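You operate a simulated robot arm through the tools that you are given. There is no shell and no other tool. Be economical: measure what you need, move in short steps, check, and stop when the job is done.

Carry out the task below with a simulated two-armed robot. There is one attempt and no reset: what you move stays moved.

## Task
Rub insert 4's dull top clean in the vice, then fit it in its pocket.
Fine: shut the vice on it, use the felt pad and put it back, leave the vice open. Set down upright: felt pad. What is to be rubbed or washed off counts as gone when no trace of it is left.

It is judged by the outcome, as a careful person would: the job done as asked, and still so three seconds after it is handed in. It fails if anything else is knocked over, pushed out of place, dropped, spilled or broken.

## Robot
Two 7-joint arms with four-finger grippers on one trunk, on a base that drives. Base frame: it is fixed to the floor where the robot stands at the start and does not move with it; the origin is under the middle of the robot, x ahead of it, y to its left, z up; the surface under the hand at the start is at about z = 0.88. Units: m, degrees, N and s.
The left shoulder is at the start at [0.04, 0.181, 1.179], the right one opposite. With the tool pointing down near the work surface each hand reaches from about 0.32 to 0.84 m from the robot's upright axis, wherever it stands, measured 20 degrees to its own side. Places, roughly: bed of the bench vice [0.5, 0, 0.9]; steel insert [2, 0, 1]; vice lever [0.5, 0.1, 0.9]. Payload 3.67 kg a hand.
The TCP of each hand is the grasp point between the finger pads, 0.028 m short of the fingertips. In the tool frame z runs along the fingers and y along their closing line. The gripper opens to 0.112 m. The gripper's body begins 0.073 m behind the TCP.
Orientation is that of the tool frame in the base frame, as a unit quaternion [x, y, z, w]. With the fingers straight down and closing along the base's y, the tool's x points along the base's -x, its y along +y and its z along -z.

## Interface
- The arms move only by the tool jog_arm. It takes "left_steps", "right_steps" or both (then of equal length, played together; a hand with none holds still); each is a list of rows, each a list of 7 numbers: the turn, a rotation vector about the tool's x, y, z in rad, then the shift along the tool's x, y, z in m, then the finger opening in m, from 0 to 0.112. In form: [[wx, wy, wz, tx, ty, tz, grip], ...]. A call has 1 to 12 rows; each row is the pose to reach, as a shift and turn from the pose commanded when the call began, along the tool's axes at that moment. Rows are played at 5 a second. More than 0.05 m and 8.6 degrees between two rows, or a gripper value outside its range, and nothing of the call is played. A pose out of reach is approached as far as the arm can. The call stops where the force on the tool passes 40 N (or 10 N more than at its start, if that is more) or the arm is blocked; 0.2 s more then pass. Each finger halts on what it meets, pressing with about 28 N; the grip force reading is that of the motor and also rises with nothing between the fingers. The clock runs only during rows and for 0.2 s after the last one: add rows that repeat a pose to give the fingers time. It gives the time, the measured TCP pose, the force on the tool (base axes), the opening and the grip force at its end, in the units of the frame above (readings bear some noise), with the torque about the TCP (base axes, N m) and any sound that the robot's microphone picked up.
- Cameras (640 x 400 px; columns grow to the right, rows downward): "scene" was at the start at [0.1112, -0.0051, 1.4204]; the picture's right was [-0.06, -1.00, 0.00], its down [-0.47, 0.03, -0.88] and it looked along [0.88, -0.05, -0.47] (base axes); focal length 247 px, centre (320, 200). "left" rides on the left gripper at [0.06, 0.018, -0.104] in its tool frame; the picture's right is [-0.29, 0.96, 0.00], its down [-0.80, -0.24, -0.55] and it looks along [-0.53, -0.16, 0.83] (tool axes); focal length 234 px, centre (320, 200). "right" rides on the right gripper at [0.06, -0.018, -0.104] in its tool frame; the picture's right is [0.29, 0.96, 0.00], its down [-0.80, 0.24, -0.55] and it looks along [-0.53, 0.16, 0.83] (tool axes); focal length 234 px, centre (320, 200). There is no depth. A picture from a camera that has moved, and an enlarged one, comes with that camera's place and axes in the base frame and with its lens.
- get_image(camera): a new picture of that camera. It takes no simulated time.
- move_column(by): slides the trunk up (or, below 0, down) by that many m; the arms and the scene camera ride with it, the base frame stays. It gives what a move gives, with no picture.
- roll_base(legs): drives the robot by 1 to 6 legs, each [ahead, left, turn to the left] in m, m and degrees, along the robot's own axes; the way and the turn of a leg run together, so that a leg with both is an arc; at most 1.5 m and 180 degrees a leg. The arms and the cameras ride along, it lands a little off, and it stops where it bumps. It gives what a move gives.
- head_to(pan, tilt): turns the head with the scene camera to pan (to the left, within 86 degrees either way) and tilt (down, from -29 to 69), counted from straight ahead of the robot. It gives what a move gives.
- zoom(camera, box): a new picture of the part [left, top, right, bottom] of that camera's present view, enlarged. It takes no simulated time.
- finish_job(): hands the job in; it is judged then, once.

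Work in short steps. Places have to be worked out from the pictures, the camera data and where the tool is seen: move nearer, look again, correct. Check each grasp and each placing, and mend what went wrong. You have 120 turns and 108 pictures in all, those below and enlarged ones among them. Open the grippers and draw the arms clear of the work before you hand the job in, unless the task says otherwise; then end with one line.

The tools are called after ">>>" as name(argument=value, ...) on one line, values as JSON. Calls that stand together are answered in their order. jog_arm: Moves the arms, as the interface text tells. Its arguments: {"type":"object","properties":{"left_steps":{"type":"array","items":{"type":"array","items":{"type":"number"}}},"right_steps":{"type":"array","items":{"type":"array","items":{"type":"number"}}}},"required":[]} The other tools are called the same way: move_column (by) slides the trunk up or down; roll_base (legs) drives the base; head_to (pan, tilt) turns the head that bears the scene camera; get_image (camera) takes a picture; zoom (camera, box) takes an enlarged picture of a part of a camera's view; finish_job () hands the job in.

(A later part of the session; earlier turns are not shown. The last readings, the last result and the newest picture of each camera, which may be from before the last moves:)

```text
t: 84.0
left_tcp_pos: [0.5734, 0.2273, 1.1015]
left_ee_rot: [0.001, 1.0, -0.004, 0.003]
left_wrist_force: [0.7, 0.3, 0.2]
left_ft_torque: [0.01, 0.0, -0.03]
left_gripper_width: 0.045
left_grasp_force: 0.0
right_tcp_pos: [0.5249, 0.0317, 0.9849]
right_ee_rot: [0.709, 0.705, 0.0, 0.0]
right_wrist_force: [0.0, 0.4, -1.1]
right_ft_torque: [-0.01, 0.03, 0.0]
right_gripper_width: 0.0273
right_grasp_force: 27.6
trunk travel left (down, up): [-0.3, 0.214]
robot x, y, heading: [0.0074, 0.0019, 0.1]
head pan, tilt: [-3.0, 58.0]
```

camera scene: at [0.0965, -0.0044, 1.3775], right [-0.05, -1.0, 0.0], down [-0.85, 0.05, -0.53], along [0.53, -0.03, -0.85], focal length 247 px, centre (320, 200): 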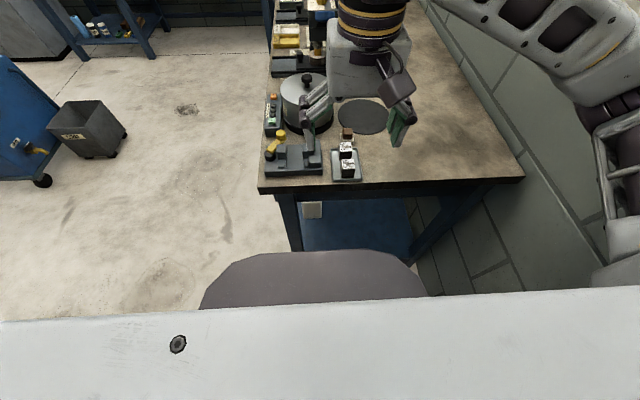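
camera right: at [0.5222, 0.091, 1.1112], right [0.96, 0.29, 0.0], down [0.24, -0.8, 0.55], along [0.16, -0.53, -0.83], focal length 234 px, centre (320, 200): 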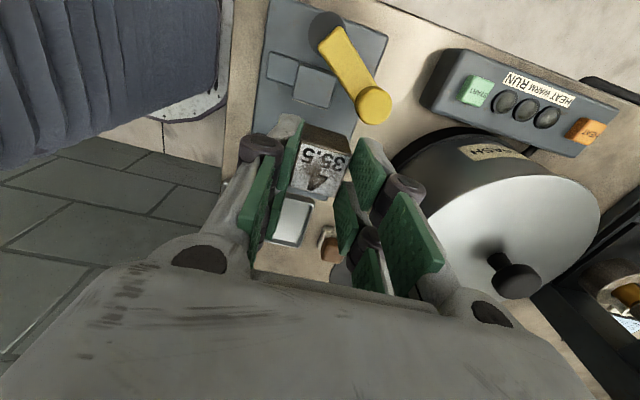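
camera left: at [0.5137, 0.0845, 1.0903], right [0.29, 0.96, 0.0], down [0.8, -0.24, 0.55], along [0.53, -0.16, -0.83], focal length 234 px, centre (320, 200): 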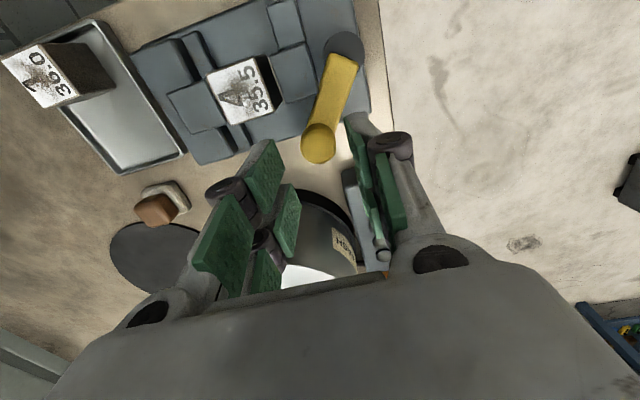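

Still no contact (z 0.985). Continuing down.

>>> jog_arm(right_steps=[[0, 0, 0, 0, 0, 0.001, 0.008], [0, 0, 0, 0, 0, 0.002, 0.008], [0, 0, 0, 0, 0, 0.003, 0.008], [0, 0, 0, 0, 0, 0.004, 0.008]])

```text
t: 85.0
left_tcp_pos: [0.5738, 0.2261, 1.1033]
left_ee_rot: [0.003, 1.0, -0.004, 0.004]
left_wrist_force: [0.2, -0.2, -0.6]
left_ft_torque: [0.02, -0.01, -0.01]
left_gripper_width: 0.0447
left_grasp_force: 0.0
right_tcp_pos: [0.5239, 0.0318, 0.9835]
right_ee_rot: [0.709, 0.705, 0.001, 0.0]
right_wrist_force: [5.6, -3.5, 26.0]
right_ft_torque: [-0.22, -0.11, -0.03]
right_gripper_width: 0.0274
right_grasp_force: 28.2
trunk travel left (down, up): [-0.3, 0.214]
robot x, y, heading: [0.0109, -0.0021, -0.0]
head pan, tilt: [-3.0, 58.0]
```

Contact at z≈0.9835 with 26 N. I ease to ~12 N and rub back and forth.

>>> jog_arm(right_steps=[[0, 0, 0, 0, 0, -0.0012, 0.008], [0, 0, 0, 0, 0.012, -0.0012, 0.008], [0, 0, 0, 0, 0, -0.0012, 0.008], [0, 0, 0, 0, -0.012, -0.0012, 0.008], [0, 0, 0, 0, 0, -0.0012, 0.008], [0, 0, 0, 0, 0.012, -0.0012, 0.008], [0, 0, 0, 0.006, 0, -0.0012, 0.008], [0, 0, 0, 0.006, -0.012, -0.0012, 0.008], [0, 0, 0, -0.006, -0.012, -0.0012, 0.008], [0, 0, 0, -0.006, 0, -0.0012, 0.008], [0, 0, 0, -0.006, 0.012, -0.0012, 0.008], [0, 0, 0, 0, 0, -0.0012, 0.008]])

```text
t: 87.6
left_tcp_pos: [0.5733, 0.2261, 1.1019]
left_ee_rot: [0.001, 1.0, -0.004, 0.003]
left_wrist_force: [-0.6, -0.9, -0.9]
left_ft_torque: [-0.01, -0.01, -0.01]
left_gripper_width: 0.0452
left_grasp_force: 0.0
right_tcp_pos: [0.5246, 0.0315, 0.9812]
right_ee_rot: [0.709, 0.705, -0.001, 0.0]
right_wrist_force: [1.1, -1.6, 4.0]
right_ft_torque: [0.01, -0.12, -0.02]
right_gripper_width: 0.0271
right_grasp_force: 28.9
trunk travel left (down, up): [-0.3, 0.214]
robot x, y, heading: [0.0088, -0.0024, -0.1]
head pan, tilt: [-3.0, 58.0]
```

Force dropped to 4 N; I press slightly deeper and do another round including y strokes, then lift to look.

>>> jog_arm(right_steps=[[0, 0, 0, 0, 0, 0.001, 0.008], [0, 0, 0, 0, 0.013, 0.001, 0.008], [0, 0, 0, 0, -0.013, 0.001, 0.008], [0, 0, 0, 0, 0.013, 0.001, 0.008], [0, 0, 0, 0.008, 0.008, 0.001, 0.008], [0, 0, 0, 0.008, -0.013, 0.001, 0.008], [0, 0, 0, 0.008, 0.012, 0.001, 0.008], [0, 0, 0, -0.008, 0.012, 0.001, 0.008], [0, 0, 0, -0.008, -0.013, 0.001, 0.008], [0, 0, 0, -0.008, 0.012, 0.001, 0.008], [0, 0, 0, 0.008, 0, 0.001, 0.008], [0, 0, 0, -0.008, 0, 0.001, 0.008]])

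>>> jog_arm(right_steps=[[0, 0, 0, 0.008, 0, -0.01, 0.008], [0, 0, 0, 0.008, 0, -0.05, 0.008], [0, 0, 0, -0.02, 0.01, -0.08, 0.008], [0, 0, 0, -0.06, 0.02, -0.08, 0.008]])

>>> zoom(camera="scene", box=[260, 110, 340, 180])

```text
t: 90.2
left_tcp_pos: [0.5735, 0.2273, 1.1025]
left_ee_rot: [0.003, 1.0, -0.004, 0.004]
left_wrist_force: [0.4, -0.8, -0.4]
left_ft_torque: [0.03, 0.02, 0.0]
left_gripper_width: 0.0452
left_grasp_force: 0.0
right_tcp_pos: [0.5255, 0.0252, 0.9822]
right_ee_rot: [0.708, 0.706, 0.001, 0.0]
right_wrist_force: [-1.7, 3.9, 9.2]
right_ft_torque: [0.19, 0.1, 0.01]
right_gripper_width: 0.0271
right_grasp_force: 27.9
trunk travel left (down, up): [-0.3, 0.214]
robot x, y, heading: [0.0108, 0.0, -0.1]
head pan, tilt: [-3.0, 58.0]
```

```text
t: 91.2
left_tcp_pos: [0.574, 0.2253, 1.1022]
left_ee_rot: [0.001, 1.0, -0.002, 0.003]
left_wrist_force: [0.4, -0.6, 0.7]
left_ft_torque: [0.0, 0.02, 0.02]
left_gripper_width: 0.045
left_grasp_force: 0.0
right_tcp_pos: [0.5454, -0.0388, 1.0605]
right_ee_rot: [0.708, 0.706, -0.001, 0.0]
right_wrist_force: [-0.1, -0.7, -0.4]
right_ft_torque: [0.02, 0.01, 0.02]
right_gripper_width: 0.0272
right_grasp_force: 28.3
trunk travel left (down, up): [-0.3, 0.214]
robot x, y, heading: [0.0085, -0.0015, -0.3]
head pan, tilt: [-3.0, 58.0]
```

```text
5.71 times, centred on (300, 145) of scene
camera zoom: at [0.0975, -0.0076, 1.3775], right [-0.06, -1.0, 0.0], down [-0.85, 0.05, -0.53], along [0.53, -0.03, -0.85], focal length 1412 px, centre (434, 514)
```

zoom: 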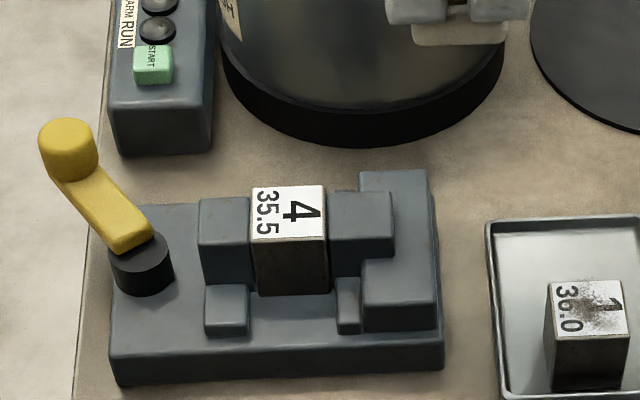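

It looks clean; a tighter zoom verifies no trace.

>>> zoom(camera="scene", box=[291, 131, 311, 145])

>>> zoom(camera="right", box=[230, 0, 390, 100])

```text
16.00 times, centred on (301, 138) of scene
camera zoom: at [0.0975, -0.0076, 1.3775], right [-0.06, -1.0, 0.0], down [-0.85, 0.05, -0.53], along [0.53, -0.03, -0.85], focal length 3955 px, centre (624, 1192)
```

zoom: 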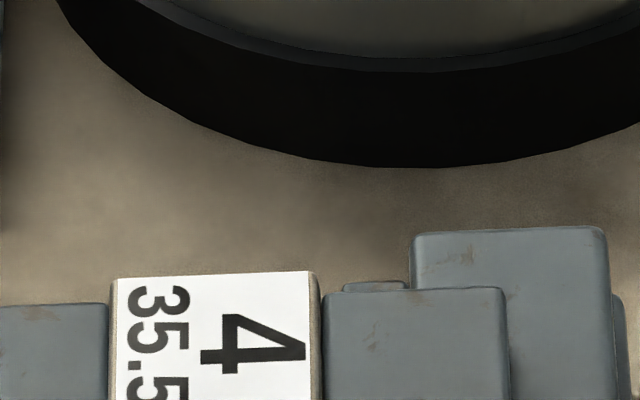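

```text
4.00 times, centred on (310, 50) of right
camera zoom: at [0.5281, 0.0197, 1.1649], right [0.96, 0.28, 0.0], down [0.24, -0.8, 0.55], along [0.16, -0.53, -0.83], focal length 937 px, centre (360, 800)
```

zoom: 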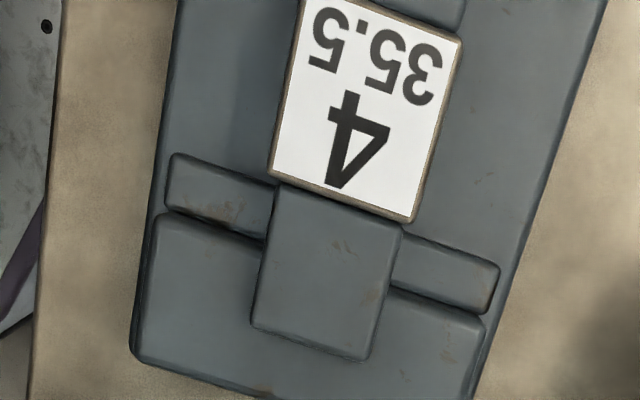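

Fully clean. Return the pad to its place: over (0.595,-0.105), then down.

>>> jog_arm(right_steps=[[0, 0, 0, -0.022, 0.017, 0, 0.008], [0, 0, 0, -0.044, 0.033, 0, 0.008], [0, 0, 0, -0.066, 0.05, 0, 0.008], [0, 0, 0, -0.066, 0.05, 0.04, 0.008], [0, 0, 0, -0.066, 0.05, 0.08, 0.008], [0, 0, 0, -0.066, 0.05, 0.11, 0.008], [0, 0, 0, -0.066, 0.05, 0.125, 0.008], [0, 0, 0, -0.066, 0.05, 0.13, 0.008]])

>>> zoom(camera="scene", box=[310, 110, 390, 180])

```text
t: 93.0
left_tcp_pos: [0.5739, 0.2267, 1.1013]
left_ee_rot: [0.002, 1.0, -0.003, 0.003]
left_wrist_force: [-0.1, -0.1, -0.2]
left_ft_torque: [-0.01, 0.03, -0.03]
left_gripper_width: 0.0452
left_grasp_force: 0.1
right_tcp_pos: [0.5913, -0.1017, 0.9314]
right_ee_rot: [0.709, 0.705, 0.0, -0.001]
right_wrist_force: [-0.4, -0.3, 0.1]
right_ft_torque: [-0.01, -0.01, 0.01]
right_gripper_width: 0.0274
right_grasp_force: 27.9
trunk travel left (down, up): [-0.3, 0.214]
robot x, y, heading: [0.0071, 0.0021, 0.0]
head pan, tilt: [-3.0, 58.0]
```

```text
5.71 times, centred on (350, 145) of scene
camera zoom: at [0.0972, -0.0059, 1.3775], right [-0.06, -1.0, 0.0], down [-0.85, 0.05, -0.53], along [0.53, -0.03, -0.85], focal length 1412 px, centre (149, 514)
```

zoom: 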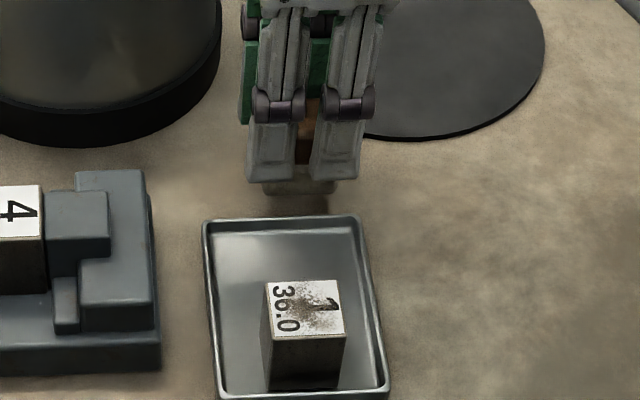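

Position matches where it was; lowering the last bit.

>>> jog_arm(right_steps=[[0, 0, 0, -0.001, 0.002, 0.002, 0.008], [0, 0, 0, -0.001, 0.002, 0.004, 0.008], [0, 0, 0, -0.001, 0.002, 0.006, 0.008]])

```text
t: 93.8
left_tcp_pos: [0.5731, 0.2259, 1.1009]
left_ee_rot: [0.002, 1.0, -0.004, 0.003]
left_wrist_force: [-0.3, -0.7, 0.6]
left_ft_torque: [0.0, -0.02, -0.02]
left_gripper_width: 0.045
left_grasp_force: 0.2
right_tcp_pos: [0.5951, -0.1034, 0.9258]
right_ee_rot: [0.709, 0.705, -0.001, -0.001]
right_wrist_force: [0.2, -0.8, -0.2]
right_ft_torque: [0.0, 0.04, 0.03]
right_gripper_width: 0.0272
right_grasp_force: 27.5
trunk travel left (down, up): [-0.3, 0.214]
robot x, y, heading: [0.0081, 0.0005, -0.2]
head pan, tilt: [-3.0, 58.0]
```

>>> jog_arm(right_steps=[[0, 0, 0, 0, 0, 0.001, 0.008], [0, 0, 0, 0, 0, 0.002, 0.008], [0, 0, 0, 0, 0, 0.002, 0.008]])

```text
t: 94.6
left_tcp_pos: [0.5735, 0.2269, 1.1008]
left_ee_rot: [0.002, 1.0, -0.004, 0.002]
left_wrist_force: [0.1, 0.3, 0.5]
left_ft_torque: [0.0, -0.04, 0.0]
left_gripper_width: 0.045
left_grasp_force: 0.0
right_tcp_pos: [0.5957, -0.1037, 0.9239]
right_ee_rot: [0.709, 0.706, 0.0, 0.0]
right_wrist_force: [1.4, -0.7, 5.2]
right_ft_torque: [-0.04, -0.02, -0.03]
right_gripper_width: 0.0271
right_grasp_force: 27.8
trunk travel left (down, up): [-0.3, 0.214]
robot x, y, heading: [0.0077, -0.0054, 0.0]
head pan, tilt: [-3.0, 58.0]
```

Pad is down (5 N). Release it and withdraw the right hand, while the left goes back over the knob at (0.569,0.126).

>>> jog_arm(right_steps=[[0, 0, 0, 0, 0, -0.001, 0.03], [0, 0, 0, 0, 0, -0.001, 0.046], [0, 0, 0, 0, 0, -0.001, 0.046], [0, 0, 0, 0, 0, -0.03, 0.046], [0, 0, 0, 0, 0, -0.07, 0.046], [0, 0, 0, 0, 0, -0.11, 0.046], [0, 0, 0, -0.04, -0.02, -0.13, 0.046], [0, 0, 0, -0.08, -0.04, -0.13, 0.046]], left_steps=[[0, 0, 0, 0, 0, 0, 0.045], [0, 0, 0, 0, -0.03, 0, 0.045], [0, 0, 0, 0, -0.065, 0, 0.045], [0, 0, 0, 0, -0.1, 0, 0.045], [0, 0, 0, 0, -0.1, 0.03, 0.045], [0, 0, 0, 0, -0.1, 0.06, 0.045], [0, 0, 0, 0, -0.1, 0.09, 0.045], [0, 0, 0, 0, -0.1, 0.11, 0.045]])

>>> zoom(camera="scene", box=[240, 90, 380, 180])

>>> get_image(camera="left")

```text
t: 96.4
left_tcp_pos: [0.5717, 0.1247, 0.9939]
left_ee_rot: [0.002, 1.0, -0.003, 0.004]
left_wrist_force: [-0.2, -0.5, 1.1]
left_ft_torque: [0.03, -0.01, -0.05]
left_gripper_width: 0.0448
left_grasp_force: 0.0
right_tcp_pos: [0.5529, -0.1813, 1.0557]
right_ee_rot: [0.708, 0.706, -0.001, 0.0]
right_wrist_force: [-0.3, 0.4, -0.1]
right_ft_torque: [0.02, 0.03, 0.01]
right_gripper_width: 0.0464
right_grasp_force: 0.2
trunk travel left (down, up): [-0.3, 0.214]
robot x, y, heading: [0.007, -0.0014, -0.2]
head pan, tilt: [-3.0, 58.0]
```

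```text
4.44 times, centred on (310, 135) of scene
camera zoom: at [0.0967, -0.0068, 1.3775], right [-0.06, -1.0, 0.0], down [-0.85, 0.05, -0.53], along [0.53, -0.03, -0.85], focal length 1099 px, centre (364, 489)
```

zoom: 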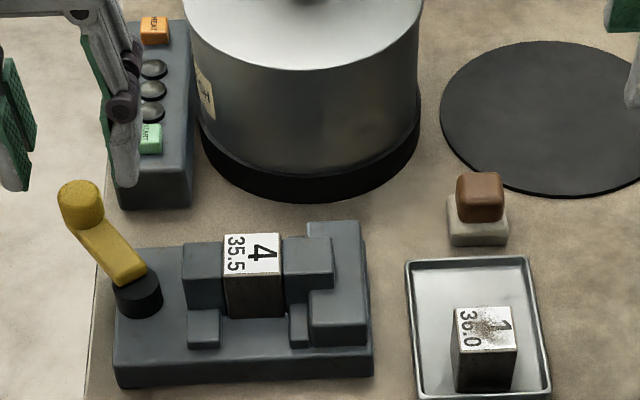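

```text
34 pictures are left
camera left: at [0.5108, 0.142, 1.0978], right [0.29, 0.96, 0.0], down [0.79, -0.24, 0.56], along [0.54, -0.17, -0.83], focal length 234 px, centre (320, 200)
```

left: 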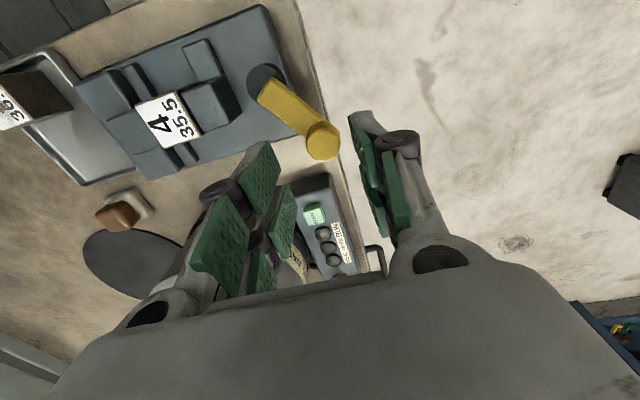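

Pad back in place upright. Knob at (0.566,0.126); I lower the left hand, grip it, then turn it back clockwise to open the vice.

>>> jog_arm(left_steps=[[0, 0, 0, 0, 0, 0.016, 0.045], [0, 0, 0, 0, 0, 0.032, 0.045], [0, 0, 0, 0, 0, 0.032, 0.02], [0, 0, 0, 0, 0, 0.032, 0.01], [0, 0, 0, 0, 0, 0.032, 0.01]])

>>> jog_arm(left_steps=[[0, 0, 0, -0.0037, -0.0068, 0, 0.01], [0, 0, 0, -0.0065, -0.0139, 0, 0.01], [0, 0, 0, -0.0082, -0.0214, 0, 0.01], [0, 0, 0, -0.0089, -0.03, 0, 0.01], [0, 0, 0, -0.0084, -0.0377, 0, 0.01], [0, 0, 0, -0.0068, -0.0452, 0, 0.01], [0, 0, 0, -0.0037, -0.0532, 0, 0.01], [0, 0, 0, -0.0005, -0.0591, 0, 0.01]])

>>> zoom(camera="scene", box=[240, 90, 380, 180])

```text
t: 97.6
left_tcp_pos: [0.5723, 0.127, 0.9602]
left_ee_rot: [0.001, 1.0, -0.003, 0.003]
left_wrist_force: [3.7, 8.1, -0.7]
left_ft_torque: [0.29, -0.28, -0.11]
left_gripper_width: 0.0233
left_grasp_force: 44.0
right_tcp_pos: [0.554, -0.1785, 1.0553]
right_ee_rot: [0.709, 0.706, 0.0, 0.0]
right_wrist_force: [-1.1, 0.4, 0.2]
right_ft_torque: [0.0, 0.0, -0.03]
right_gripper_width: 0.0462
right_grasp_force: 0.1
trunk travel left (down, up): [-0.3, 0.214]
robot x, y, heading: [0.0078, 0.0003, -0.2]
head pan, tilt: [-3.0, 58.0]
```

```text
t: 99.2
left_tcp_pos: [0.5739, 0.0775, 0.9626]
left_ee_rot: [0.001, 1.0, 0.0, 0.0]
left_wrist_force: [-10.3, 7.8, 6.5]
left_ft_torque: [0.74, 0.74, -0.17]
left_gripper_width: 0.021
left_grasp_force: 44.9
right_tcp_pos: [0.5514, -0.1787, 1.057]
right_ee_rot: [0.708, 0.706, 0.0, 0.0]
right_wrist_force: [0.3, 0.1, 0.0]
right_ft_torque: [0.04, 0.0, 0.02]
right_gripper_width: 0.0461
right_grasp_force: 0.0
trunk travel left (down, up): [-0.3, 0.214]
robot x, y, heading: [0.0072, -0.0024, 0.2]
head pan, tilt: [-3.0, 58.0]
stopped in row 8 (left hand): the force on the tool passed its limit at 41 N (the readings are from after the stop); the commanded pose is now the measured one
```

```text
4.44 times, centred on (310, 135) of scene
camera zoom: at [0.0953, -0.0054, 1.3779], right [-0.05, -1.0, 0.0], down [-0.85, 0.05, -0.53], along [0.53, -0.03, -0.85], focal length 1099 px, centre (364, 489)
```

zoom: 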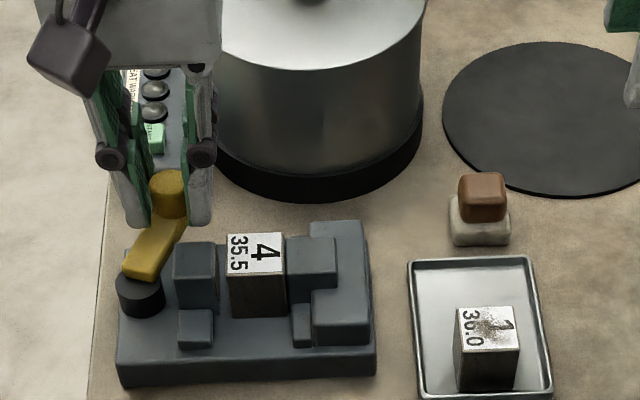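

The vice is mostly open; the lever is at ≈−23°, the knob slipped a bit. I re-grip and turn the remaining ~12°.

>>> jog_arm(left_steps=[[0, 0, 0, 0, 0, 0, 0.04], [0, 0, 0, 0, 0, 0, 0.04], [0, 0, 0, 0.001, 0, 0, 0.02], [0, 0, 0, 0.001, 0, 0, 0.01], [0, 0, 0, 0.001, 0, 0, 0.01], [0, 0, 0, 0.002, -0.003, 0, 0.01], [0, 0, 0, 0.0035, -0.006, 0, 0.01], [0, 0, 0, 0.0055, -0.009, 0, 0.01]])

>>> zoom(camera="scene", box=[240, 90, 380, 180])

```text
t: 101.0
left_tcp_pos: [0.5696, 0.0704, 0.9612]
left_ee_rot: [0.001, 1.0, 0.0, 0.001]
left_wrist_force: [-6.2, 11.0, 4.8]
left_ft_torque: [0.41, 0.63, -0.29]
left_gripper_width: 0.0211
left_grasp_force: 44.9
right_tcp_pos: [0.5508, -0.1777, 1.0562]
right_ee_rot: [0.708, 0.706, 0.0, 0.0]
right_wrist_force: [0.4, -0.1, -0.2]
right_ft_torque: [0.01, 0.01, -0.03]
right_gripper_width: 0.0461
right_grasp_force: 0.0
trunk travel left (down, up): [-0.3, 0.214]
robot x, y, heading: [0.0045, -0.0061, -0.3]
head pan, tilt: [-3.0, 58.0]
```

```text
4.44 times, centred on (310, 135) of scene
camera zoom: at [0.0957, -0.0042, 1.3776], right [-0.05, -1.0, 0.0], down [-0.85, 0.05, -0.53], along [0.53, -0.03, -0.85], focal length 1099 px, centre (364, 489)
```

zoom: 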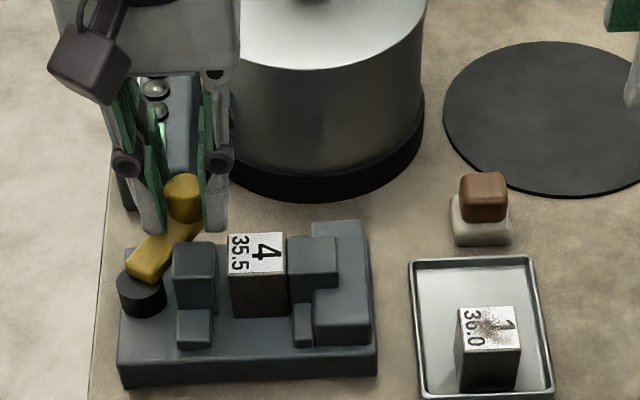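

Vice is open as at the start. Release the knob and withdraw the left hand; then bring the right hand over the insert.

>>> jog_arm(left_steps=[[0, 0, 0, 0, 0, 0, 0.04], [0, 0, 0, 0, 0, 0, 0.04], [0, 0, 0, 0, 0, -0.03, 0.04], [0, 0, 0, 0, 0, -0.07, 0.045], [0, 0, 0, 0, 0.03, -0.1, 0.045], [0, 0, 0, 0, 0.07, -0.12, 0.045], [0, 0, 0, 0, 0.11, -0.14, 0.045], [0, 0, 0, 0, 0.15, -0.14, 0.045], [0, 0, 0, 0, 0.15, -0.14, 0.045], [0, 0, 0, 0, 0.15, -0.14, 0.045], [0, 0, 0, 0, 0.15, -0.14, 0.045], [0, 0, 0, 0, 0.15, -0.14, 0.045]], right_steps=[[0, 0, 0, 0, 0, 0, 0.046], [0, 0, 0, 0, 0, 0, 0.046], [0, 0, 0, 0, 0, 0, 0.046], [0, 0, 0, 0, 0, 0, 0.046], [0, 0, 0, 0, 0, 0, 0.046], [0, 0, 0, 0.03, -0.005, 0, 0.046], [0, 0, 0, 0.07, -0.01, 0, 0.046], [0, 0, 0, 0.11, -0.015, 0, 0.046], [0, 0, 0, 0.15, -0.02, 0, 0.046], [0, 0, 0, 0.18, -0.026, 0, 0.046], [0, 0, 0, 0.208, -0.027, 0, 0.046], [0, 0, 0, 0.208, -0.027, 0.025, 0.046]])

>>> zoom(camera="right", box=[240, 20, 400, 220])

```text
t: 103.7
left_tcp_pos: [0.5728, 0.2161, 1.1003]
left_ee_rot: [0.002, 1.0, -0.001, 0.0]
left_wrist_force: [0.6, 0.5, 1.0]
left_ft_torque: [0.04, -0.01, 0.01]
left_gripper_width: 0.0451
left_grasp_force: 0.1
right_tcp_pos: [0.5279, 0.0273, 1.0314]
right_ee_rot: [0.709, 0.705, -0.001, -0.001]
right_wrist_force: [0.1, 0.1, 0.6]
right_ft_torque: [0.03, -0.01, -0.01]
right_gripper_width: 0.046
right_grasp_force: 0.0
trunk travel left (down, up): [-0.3, 0.214]
robot x, y, heading: [0.0056, -0.0023, -0.3]
head pan, tilt: [-3.0, 58.0]
```

```text
2.00 times, centred on (320, 120) of right
camera zoom: at [0.5099, 0.0875, 1.1345], right [0.96, 0.28, 0.0], down [0.24, -0.8, 0.55], along [0.16, -0.53, -0.83], focal length 468 px, centre (320, 360)
```

zoom: 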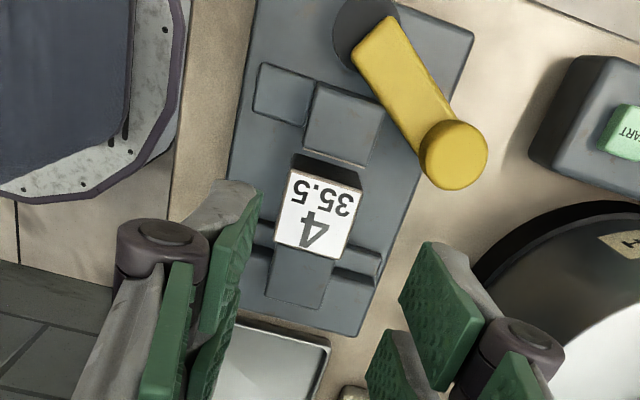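

Insert at (0.5256,0.033). I adjust, descend to the same grip height, close and lift.

>>> jog_arm(right_steps=[[0, 0, 0, 0.005, -0.002, 0.03, 0.046], [0, 0, 0, 0.005, -0.002, 0.055, 0.044], [0, 0, 0, 0.005, -0.002, 0.071, 0.044], [0, 0, 0, 0.005, -0.002, 0.071, 0.03], [0, 0, 0, 0.005, -0.002, 0.071, 0.01], [0, 0, 0, 0.005, -0.002, 0.071, 0.01]])

>>> jog_arm(right_steps=[[0, 0, 0, 0, 0, -0.02, 0.01], [0, 0, 0, 0, 0, -0.05, 0.01], [0, 0, 0, 0, 0, -0.09, 0.01], [0, 0, 0, 0, 0, -0.13, 0.01], [0, 0, 0, -0.03, 0, -0.16, 0.01], [0, 0, 0, -0.06, 0, -0.18, 0.01]])

>>> get_image(camera="right")

>>> zoom(camera="scene", box=[220, 50, 420, 180])

```text
t: 105.0
left_tcp_pos: [0.5713, 0.2172, 1.1]
left_ee_rot: [0.001, 1.0, 0.0, 0.001]
left_wrist_force: [0.4, 0.3, -0.1]
left_ft_torque: [0.02, -0.02, 0.0]
left_gripper_width: 0.0451
left_grasp_force: 0.0
right_tcp_pos: [0.5274, 0.0352, 0.9591]
right_ee_rot: [0.708, 0.706, 0.0, 0.0]
right_wrist_force: [-4.9, -0.3, -1.2]
right_ft_torque: [0.04, 0.1, 0.12]
right_gripper_width: 0.0319
right_grasp_force: 28.2
trunk travel left (down, up): [-0.3, 0.214]
robot x, y, heading: [0.0077, -0.0032, -0.1]
head pan, tilt: [-3.0, 58.0]
```

```text
t: 106.5
left_tcp_pos: [0.5724, 0.2152, 1.1003]
left_ee_rot: [0.001, 1.0, 0.0, 0.001]
left_wrist_force: [0.9, -0.2, -0.1]
left_ft_torque: [-0.02, -0.04, 0.02]
left_gripper_width: 0.0446
left_grasp_force: 0.1
right_tcp_pos: [0.5233, -0.0256, 1.141]
right_ee_rot: [0.708, 0.706, -0.001, -0.001]
right_wrist_force: [0.0, 0.6, -3.5]
right_ft_torque: [0.03, -0.03, 0.02]
right_gripper_width: 0.032
right_grasp_force: 27.9
trunk travel left (down, up): [-0.3, 0.214]
robot x, y, heading: [0.0083, 0.0002, 0.1]
head pan, tilt: [-3.0, 58.0]
```

```text
30 pictures are left
camera right: at [0.5061, 0.0333, 1.2449], right [0.96, 0.28, 0.0], down [0.24, -0.8, 0.55], along [0.16, -0.53, -0.83], focal length 234 px, centre (320, 200)
```

right: 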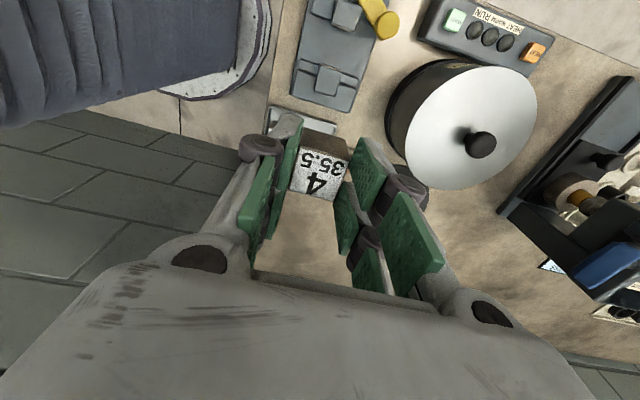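

```text
3.08 times, centred on (320, 115) of scene
camera zoom: at [0.0969, -0.0066, 1.3775], right [-0.05, -1.0, 0.0], down [-0.85, 0.05, -0.53], along [0.53, -0.03, -0.85], focal length 761 px, centre (320, 462)
```

zoom: 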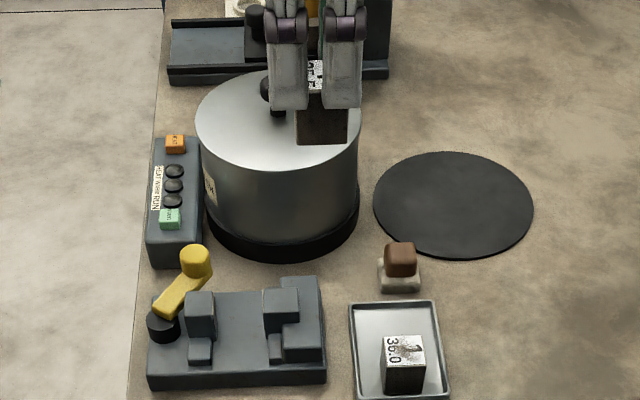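

Insert held cleanly, vice open, pad in place. Now I turn the wrist back to its natural orientation, raise both arms and the trunk for driving.

>>> jog_arm(right_steps=[[0, 0, -0.143, -0.021, 0.005, -0.013, 0.01], [0, 0, -0.286, -0.043, 0.01, -0.025, 0.01], [0, 0, -0.428, -0.064, 0.016, -0.038, 0.01], [0, 0, -0.571, -0.085, 0.021, -0.051, 0.01], [0, 0, -0.714, -0.106, 0.026, -0.064, 0.01], [0, 0, -0.857, -0.128, 0.031, -0.076, 0.01], [0, 0, -1.0, -0.149, 0.036, -0.089, 0.01], [0, 0, -1.142, -0.17, 0.041, -0.102, 0.01], [0, 0, -1.285, -0.191, 0.047, -0.115, 0.01], [0, 0, -1.428, -0.213, 0.052, -0.127, 0.01], [0, 0, -1.571, -0.234, 0.057, -0.14, 0.01]], left_steps=[[0, 0, 0, 0, 0, -0.012, 0.045], [0, 0, 0, 0, 0, -0.024, 0.045], [0, 0, 0, 0, 0, -0.036, 0.045], [0, 0, 0, 0, 0, -0.048, 0.045], [0, 0, 0, 0, 0, -0.06, 0.045], [0, 0, 0, 0, 0, -0.072, 0.045], [0, 0, 0, 0, 0, -0.084, 0.045], [0, 0, 0, 0, 0, -0.096, 0.045], [0, 0, 0, 0, 0, -0.108, 0.045], [0, 0, 0, 0, 0, -0.12, 0.045], [0, 0, 0, 0, 0, -0.13, 0.045]])

>>> move_column(by=0.2)

>>> roll_base(legs=[[0, 0.85, 0], [1.3, 0, 0], [0, 0, -45], [0, 0, -45]])

```text
t: 108.8
left_tcp_pos: [0.5693, 0.2165, 1.2318]
left_ee_rot: [0.001, 1.0, -0.001, 0.0]
left_wrist_force: [0.0, 0.1, 0.4]
left_ft_torque: [-0.01, 0.0, 0.02]
left_gripper_width: 0.0449
left_grasp_force: 0.1
right_tcp_pos: [0.5792, -0.2584, 1.2792]
right_ee_rot: [0.001, 1.0, 0.0, -0.001]
right_wrist_force: [-0.9, -0.4, -2.7]
right_ft_torque: [0.02, 0.01, -0.01]
right_gripper_width: 0.0319
right_grasp_force: 27.7
trunk travel left (down, up): [-0.3, 0.214]
robot x, y, heading: [0.0087, -0.0017, -0.1]
head pan, tilt: [-3.0, 58.0]
```

```text
t: 111.0
left_tcp_pos: [0.5708, 0.2179, 1.4317]
left_ee_rot: [0.001, 1.0, 0.0, 0.0]
left_wrist_force: [-0.7, 0.6, -0.3]
left_ft_torque: [-0.02, 0.0, -0.02]
left_gripper_width: 0.0451
left_grasp_force: 0.0
right_tcp_pos: [0.5799, -0.2582, 1.4785]
right_ee_rot: [0.002, 1.0, 0.0, -0.001]
right_wrist_force: [-0.8, -0.5, -2.6]
right_ft_torque: [-0.03, 0.03, -0.02]
right_gripper_width: 0.0319
right_grasp_force: 28.0
trunk travel left (down, up): [-0.5, 0.014]
robot x, y, heading: [0.0082, -0.0025, -0.2]
head pan, tilt: [-3.0, 58.0]
```

```text
t: 126.2
left_tcp_pos: [1.5285, 0.2684, 1.4315]
left_ee_rot: [0.697, 0.717, 0.0, 0.0]
left_wrist_force: [-0.6, -0.5, 0.3]
left_ft_torque: [0.01, 0.0, 0.0]
left_gripper_width: 0.045
left_grasp_force: 0.1
right_tcp_pos: [1.0541, 0.2446, 1.4784]
right_ee_rot: [0.696, 0.718, 0.001, 0.0]
right_wrist_force: [0.4, -0.1, -2.6]
right_ft_torque: [0.02, -0.02, 0.02]
right_gripper_width: 0.0316
right_grasp_force: 27.6
trunk travel left (down, up): [-0.5, 0.014]
robot x, y, heading: [1.291, 0.8213, -88.2]
head pan, tilt: [-3.0, 58.0]
```

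Insert still held. Drive sideways to x≈1.95 and up to the fixture.

>>> roll_base(legs=[[0, 0, -1.8], [0, 0.66, 0], [0.19, 0, 0]])

>>> head_to(pan=0, tilt=55)

>>> get_image(camera="scene")

```text
t: 131.6
left_tcp_pos: [2.1959, 0.0806, 1.4332]
left_ee_rot: [0.703, 0.711, -0.002, 0.003]
left_wrist_force: [-0.6, 1.0, 0.3]
left_ft_torque: [-0.03, -0.03, -0.03]
left_gripper_width: 0.0449
left_grasp_force: 0.0
right_tcp_pos: [1.7213, 0.0651, 1.481]
right_ee_rot: [0.703, 0.711, -0.001, 0.001]
right_wrist_force: [0.6, 1.1, -3.4]
right_ft_torque: [-0.06, 0.02, -0.01]
right_gripper_width: 0.0318
right_grasp_force: 27.8
trunk travel left (down, up): [-0.5, 0.014]
robot x, y, heading: [1.9674, 0.6374, -89.2]
head pan, tilt: [-3.0, 58.0]
```

```text
t: 132.3
left_tcp_pos: [2.195, 0.0793, 1.4332]
left_ee_rot: [0.702, 0.712, -0.001, 0.0]
left_wrist_force: [-1.0, 0.4, -0.1]
left_ft_torque: [-0.06, 0.01, 0.01]
left_gripper_width: 0.0449
left_grasp_force: 0.0
right_tcp_pos: [1.7212, 0.0629, 1.4801]
right_ee_rot: [0.702, 0.712, 0.0, 0.0]
right_wrist_force: [-0.2, 0.3, -2.5]
right_ft_torque: [-0.03, -0.01, 0.02]
right_gripper_width: 0.0318
right_grasp_force: 27.9
trunk travel left (down, up): [-0.5, 0.014]
robot x, y, heading: [1.968, 0.6371, -89.2]
head pan, tilt: [0.0, 55.0]
```

```text
28 pictures are left
camera scene: at [1.9689, 0.5454, 1.5817], right [-1.0, -0.01, 0.0], down [-0.01, 0.82, -0.57], along [0.01, -0.57, -0.82], focal length 247 px, centre (320, 200)
```

scene: 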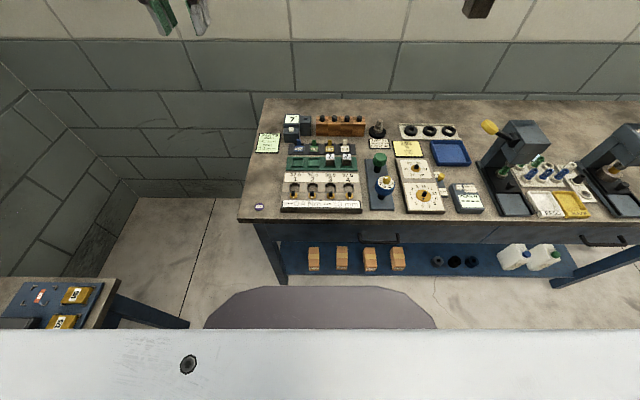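

Fixture is in front. Lower the trunk 0.2 and enlarge pocket 4.

>>> move_column(by=-0.2)

>>> zoom(camera="scene", box=[310, 140, 400, 205])

```text
t: 134.4
left_tcp_pos: [2.1962, 0.0761, 1.2313]
left_ee_rot: [0.704, 0.711, 0.0, 0.001]
left_wrist_force: [-0.8, 0.0, 0.4]
left_ft_torque: [-0.02, 0.0, -0.05]
left_gripper_width: 0.0453
left_grasp_force: 0.0
right_tcp_pos: [1.7207, 0.0603, 1.2783]
right_ee_rot: [0.703, 0.711, 0.0, 0.0]
right_wrist_force: [1.4, 0.1, -2.3]
right_ft_torque: [0.05, 0.0, -0.02]
right_gripper_width: 0.0316
right_grasp_force: 27.6
trunk travel left (down, up): [-0.3, 0.214]
robot x, y, heading: [1.9702, 0.6356, -89.5]
head pan, tilt: [0.0, 55.0]
```

```text
6.15 times, centred on (355, 172) of scene
camera zoom: at [1.9691, 0.5429, 1.3812], right [-1.0, -0.01, 0.0], down [-0.01, 0.82, -0.57], along [0.01, -0.57, -0.82], focal length 1521 px, centre (105, 369)
```

zoom: 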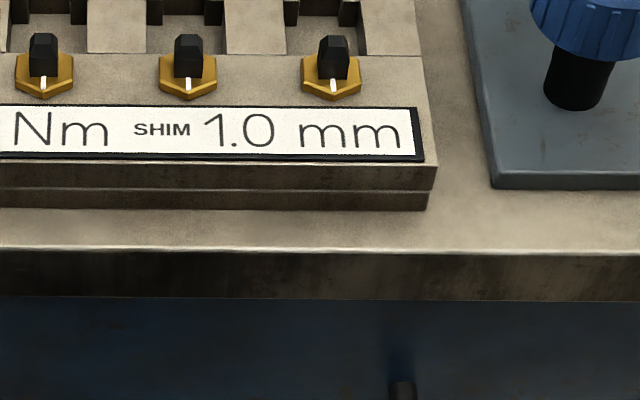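

>>> zoom(camera="scene", box=[315, 118, 395, 188])

```text
5.71 times, centred on (355, 153) of scene
camera zoom: at [1.9691, 0.5429, 1.3812], right [-1.0, -0.01, 0.0], down [-0.01, 0.82, -0.57], along [0.01, -0.57, -0.82], focal length 1412 px, centre (120, 469)
```

zoom: 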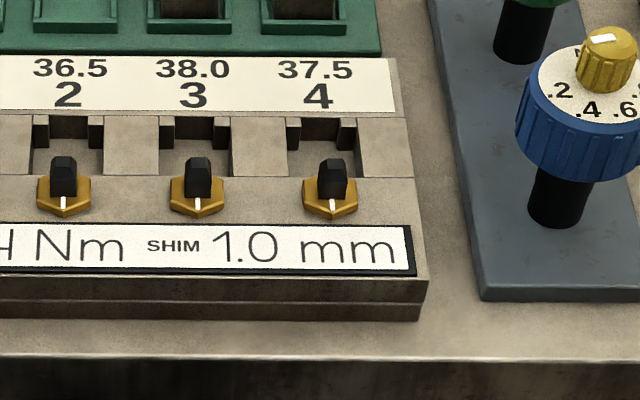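

Pocket 4 estimated: centre (1.8795, 0.0285), plate top ≈0.909, ~34–35 mm wide vs. the insert's 31.8. I bring the insert above it at z≈1.06 to compare.

>>> jog_arm(right_steps=[[0, 0, 0, -0.005, 0.023, 0.031, 0.01], [0, 0, 0, -0.01, 0.045, 0.062, 0.01], [0, 0, 0, -0.014, 0.068, 0.093, 0.01], [0, 0, 0, -0.019, 0.091, 0.125, 0.01], [0, 0, 0, -0.024, 0.113, 0.156, 0.01], [0, 0, 0, -0.029, 0.136, 0.187, 0.01], [0, 0, 0, -0.034, 0.159, 0.218, 0.01], [0, 0, 0, -0.034, 0.159, 0.218, 0.01]])

>>> zoom(camera="right", box=[240, 30, 400, 210])

>>> zoom(camera="scene", box=[315, 98, 395, 168])

```text
t: 136.2
left_tcp_pos: [2.1956, 0.0764, 1.2328]
left_ee_rot: [0.703, 0.711, -0.001, 0.0]
left_wrist_force: [-0.6, -0.1, 0.6]
left_ft_torque: [0.0, -0.02, 0.0]
left_gripper_width: 0.0451
left_grasp_force: 0.0
right_tcp_pos: [1.8817, 0.0297, 1.064]
right_ee_rot: [0.704, 0.711, 0.0, 0.0]
right_wrist_force: [-0.9, -0.4, -2.6]
right_ft_torque: [0.01, 0.01, 0.01]
right_gripper_width: 0.0317
right_grasp_force: 28.0
trunk travel left (down, up): [-0.3, 0.214]
robot x, y, heading: [1.9713, 0.6356, -89.3]
head pan, tilt: [0.0, 55.0]
```

```text
2.22 times, centred on (320, 120) of right
camera zoom: at [1.8629, 0.0882, 1.169], right [0.95, 0.3, 0.0], down [0.25, -0.79, 0.55], along [0.17, -0.53, -0.83], focal length 520 px, centre (320, 378)
```

zoom: 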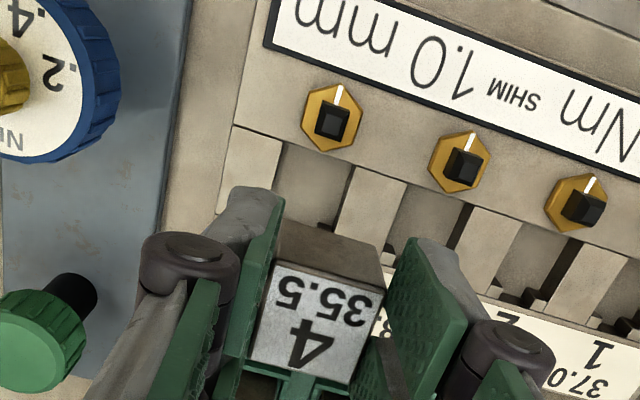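

```text
5.71 times, centred on (355, 133) of scene
camera zoom: at [1.9686, 0.5434, 1.3813], right [-1.0, -0.01, 0.0], down [-0.01, 0.82, -0.57], along [0.01, -0.57, -0.82], focal length 1412 px, centre (120, 583)
```

zoom: 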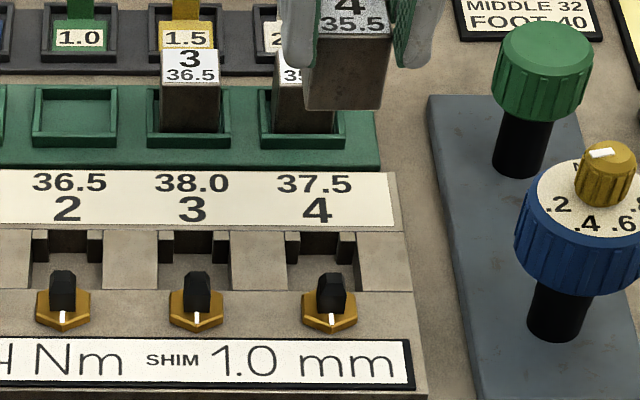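

I check the insert's yaw in the hand with a tighter view.

>>> zoom(camera="right", box=[280, 80, 360, 210])

```text
3.08 times, centred on (320, 145) of right
camera zoom: at [1.8629, 0.0882, 1.169], right [0.95, 0.3, 0.0], down [0.25, -0.79, 0.55], along [0.17, -0.53, -0.83], focal length 720 px, centre (320, 369)
```

zoom: 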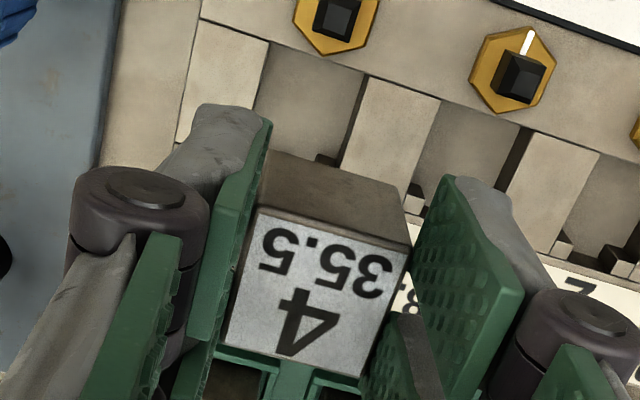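

Insert sits ≈4.5 mm too far +x and ≈1.5° turned relative to the pocket. I correct both and come down to just above the plate.

>>> jog_arm(right_steps=[[0, 0, 0.024, -0.001, -0.0045, 0.02, 0.01], [0, 0, 0.024, -0.001, -0.0045, 0.045, 0.01], [0, 0, 0.024, -0.001, -0.0045, 0.07, 0.01], [0, 0, 0.024, -0.001, -0.0045, 0.07, 0.01]])

>>> zoom(camera="right", box=[270, 60, 370, 210])

>>> zoom(camera="scene", box=[335, 110, 385, 150])

```text
t: 137.2
left_tcp_pos: [2.1961, 0.0767, 1.2324]
left_ee_rot: [0.702, 0.712, -0.001, 0.001]
left_wrist_force: [-0.2, -0.6, 0.2]
left_ft_torque: [-0.04, 0.02, -0.02]
left_gripper_width: 0.0451
left_grasp_force: 0.1
right_tcp_pos: [1.8768, 0.0264, 0.9929]
right_ee_rot: [0.711, 0.703, 0.0, 0.0]
right_wrist_force: [0.4, -0.6, -2.0]
right_ft_torque: [-0.02, 0.03, -0.02]
right_gripper_width: 0.032
right_grasp_force: 27.2
trunk travel left (down, up): [-0.3, 0.214]
robot x, y, heading: [1.9703, 0.6347, -89.2]
head pan, tilt: [0.0, 55.0]
```

```text
2.67 times, centred on (320, 135) of right
camera zoom: at [1.8599, 0.0865, 1.0955], right [0.96, 0.28, 0.0], down [0.23, -0.8, 0.55], along [0.15, -0.53, -0.83], focal length 624 px, centre (320, 373)
```

zoom: 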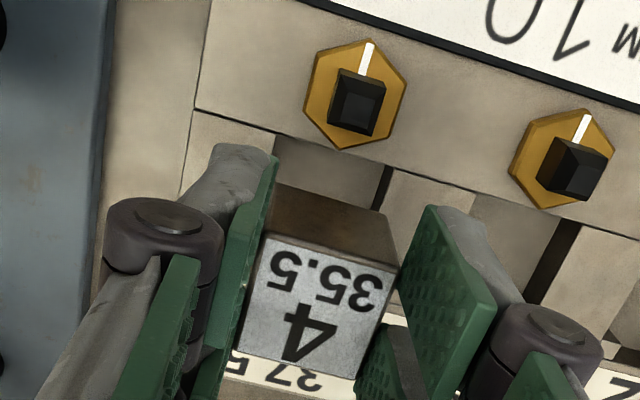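

```text
10.00 times, centred on (360, 130) of scene
camera zoom: at [1.9691, 0.543, 1.3812], right [-1.0, -0.01, 0.0], down [-0.01, 0.82, -0.57], along [0.01, -0.57, -0.82], focal length 2472 px, centre (-80, 900)
```

zoom: 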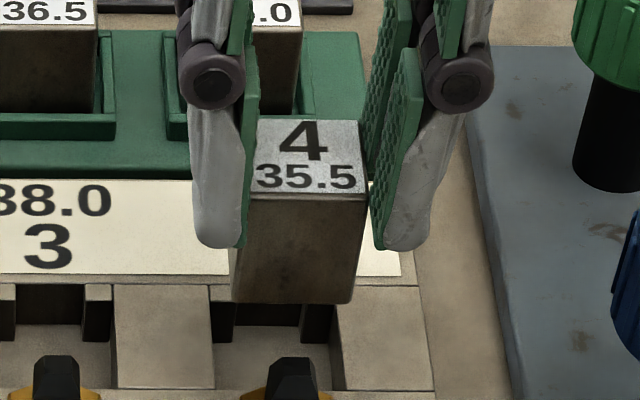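

Nearly aligned: x fine; I shift −2 mm in y, add 0.9° yaw, and lower toward the plate level watching force.

>>> jog_arm(right_steps=[[0, 0, 0.013, -0.002, 0, 0.01, 0.01], [0, 0, 0.013, -0.002, 0, 0.02, 0.01], [0, 0, 0.013, -0.002, 0, 0.026, 0.01], [0, 0, 0.013, -0.002, 0, 0.026, 0.01]])

>>> zoom(camera="scene", box=[335, 115, 385, 155])

```text
t: 138.2
left_tcp_pos: [2.197, 0.0781, 1.2329]
left_ee_rot: [0.702, 0.712, -0.001, 0.001]
left_wrist_force: [-0.4, 0.8, 0.2]
left_ft_torque: [-0.02, 0.01, 0.0]
left_gripper_width: 0.045
left_grasp_force: 0.0
right_tcp_pos: [1.8765, 0.0264, 0.9676]
right_ee_rot: [0.716, 0.698, -0.001, 0.003]
right_wrist_force: [-0.8, -3.8, 21.0]
right_ft_torque: [-0.63, 0.14, 0.0]
right_gripper_width: 0.0318
right_grasp_force: 27.9
trunk travel left (down, up): [-0.3, 0.214]
robot x, y, heading: [1.9703, 0.6358, -89.2]
head pan, tilt: [0.0, 55.0]
```

```text
10.00 times, centred on (360, 135) of scene
camera zoom: at [1.9693, 0.5446, 1.3815], right [-1.0, -0.01, 0.0], down [-0.01, 0.82, -0.57], along [0.01, -0.57, -0.82], focal length 2472 px, centre (-80, 850)
```

zoom: 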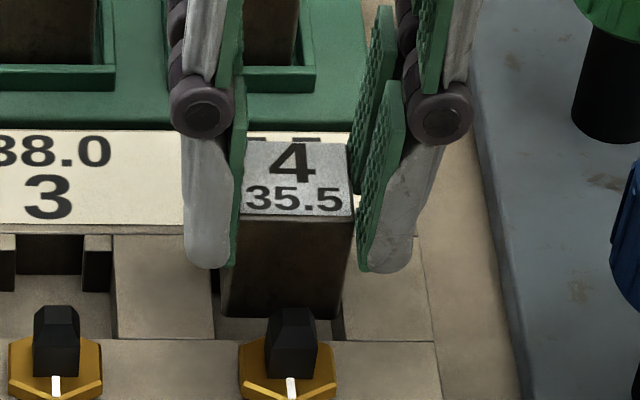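

Contact torque shows the back edge of the insert is touching the rear nubs; there's ~2 mm spare in front. I lift 4 mm, shift +2 mm y, +0.5 mm x and lower again.

>>> jog_arm(right_steps=[[0, 0, 0, 0, 0, -0.004, 0.01], [0, 0, 0, 0.0022, 0.0005, -0.004, 0.01], [0, 0, 0, 0.0022, 0.0005, 0, 0.01], [0, 0, 0, 0.0022, 0.0005, 0.002, 0.01], [0, 0, 0, 0.0022, 0.0005, 0.004, 0.01]])

```text
t: 139.4
left_tcp_pos: [2.1969, 0.0793, 1.2331]
left_ee_rot: [0.702, 0.712, -0.002, 0.0]
left_wrist_force: [0.6, 0.7, 0.9]
left_ft_torque: [0.01, -0.01, 0.03]
left_gripper_width: 0.0446
left_grasp_force: 0.0
right_tcp_pos: [1.8769, 0.0298, 0.9613]
right_ee_rot: [0.716, 0.698, 0.0, 0.001]
right_wrist_force: [-0.7, 3.8, 24.1]
right_ft_torque: [-0.35, -0.03, -0.02]
right_gripper_width: 0.032
right_grasp_force: 28.0
trunk travel left (down, up): [-0.3, 0.214]
robot x, y, heading: [1.9709, 0.6331, -89.3]
head pan, tilt: [0.0, 55.0]
```

Still touching at the back at a lower height; I look closely.

>>> zoom(camera="scene", box=[340, 125, 380, 155])

>>> zoom(camera="right", box=[270, 60, 370, 210])

```text
13.33 times, centred on (360, 140) of scene
camera zoom: at [1.9696, 0.5461, 1.3815], right [-1.0, -0.01, 0.0], down [-0.01, 0.82, -0.58], along [0.01, -0.58, -0.82], focal length 3296 px, centre (-213, 1000)
```

zoom: 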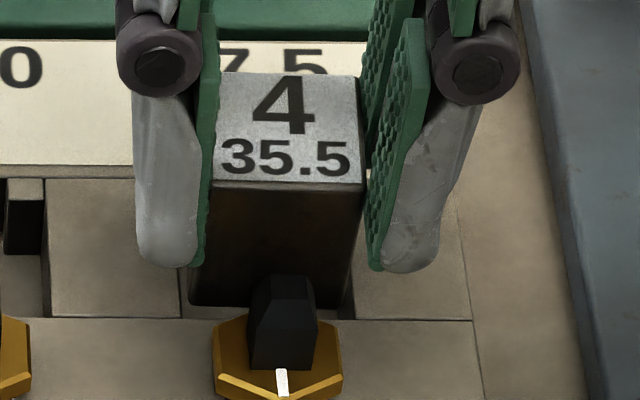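

```text
2.67 times, centred on (320, 135) of right
camera zoom: at [1.8608, 0.0907, 1.0644], right [0.96, 0.26, 0.0], down [0.22, -0.8, 0.55], along [0.15, -0.54, -0.83], focal length 624 px, centre (320, 373)
```

zoom: 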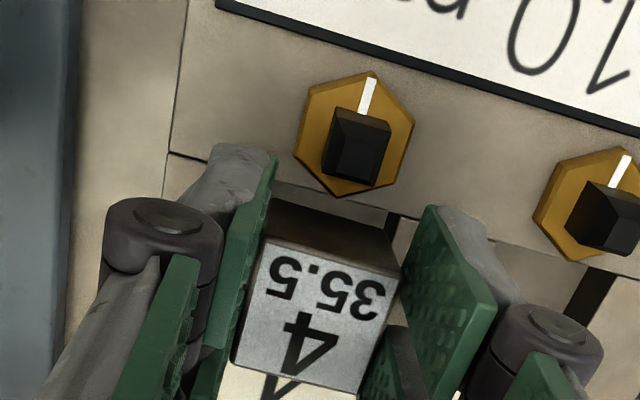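

Both views show ~3 mm still free at the front; I lift, shift +2 mm more in y, and lower.

>>> jog_arm(right_steps=[[0, 0, 0, 0, 0, -0.005, 0.01], [0, 0, 0, 0.002, 0.0003, -0.005, 0.01], [0, 0, 0, 0.002, 0.0003, -0.001, 0.01], [0, 0, 0, 0.002, 0.0003, 0.001, 0.01], [0, 0, 0, 0.002, 0.0003, 0.003, 0.01], [0, 0, 0, 0.002, 0.0003, 0.005, 0.01]])

```text
t: 140.8
left_tcp_pos: [2.1976, 0.0779, 1.2325]
left_ee_rot: [0.703, 0.711, -0.003, 0.001]
left_wrist_force: [0.6, -0.8, 0.1]
left_ft_torque: [0.0, 0.0, 0.02]
left_gripper_width: 0.0449
left_grasp_force: 0.0
right_tcp_pos: [1.8777, 0.0317, 0.9576]
right_ee_rot: [0.715, 0.699, 0.0, 0.001]
right_wrist_force: [-1.1, 3.0, 20.7]
right_ft_torque: [-0.37, -0.04, 0.0]
right_gripper_width: 0.0317
right_grasp_force: 28.7
trunk travel left (down, up): [-0.3, 0.214]
robot x, y, heading: [1.9695, 0.6356, -89.3]
head pan, tilt: [0.0, 55.0]
```

Again back contact, and the insert may be riding up in the grip. I look closely before going on.

>>> zoom(camera="scene", box=[340, 125, 380, 155])

>>> zoom(camera="left", box=[40, 0, 320, 200])

```text
13.33 times, centred on (360, 140) of scene
camera zoom: at [1.9695, 0.5452, 1.3815], right [-1.0, -0.01, 0.0], down [-0.01, 0.82, -0.57], along [0.01, -0.57, -0.82], focal length 3296 px, centre (-213, 1000)
```

zoom: 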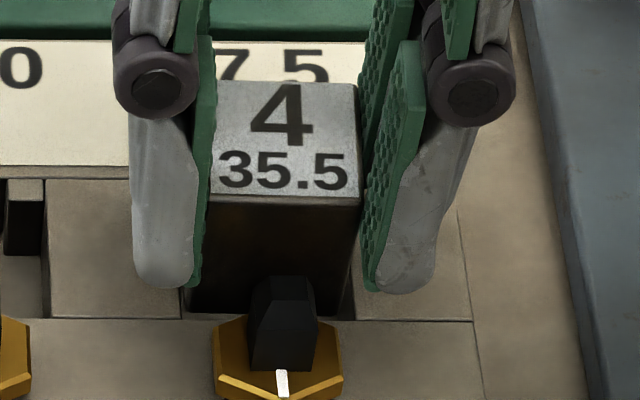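

```text
2.00 times, centred on (180, 100) of left
camera zoom: at [2.213, 0.1386, 1.3367], right [0.96, -0.28, 0.0], down [-0.23, -0.8, 0.56], along [-0.15, -0.54, -0.83], focal length 468 px, centre (600, 400)
```

zoom: 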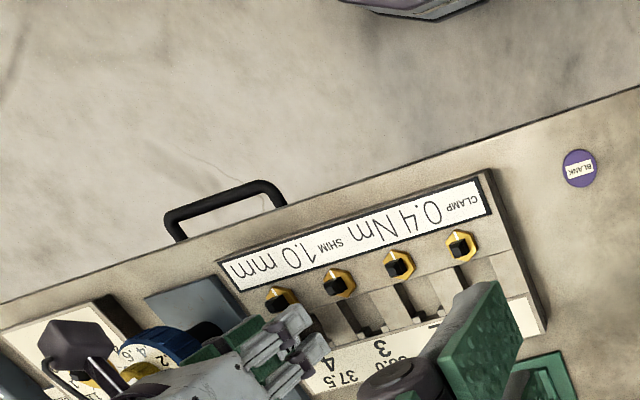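

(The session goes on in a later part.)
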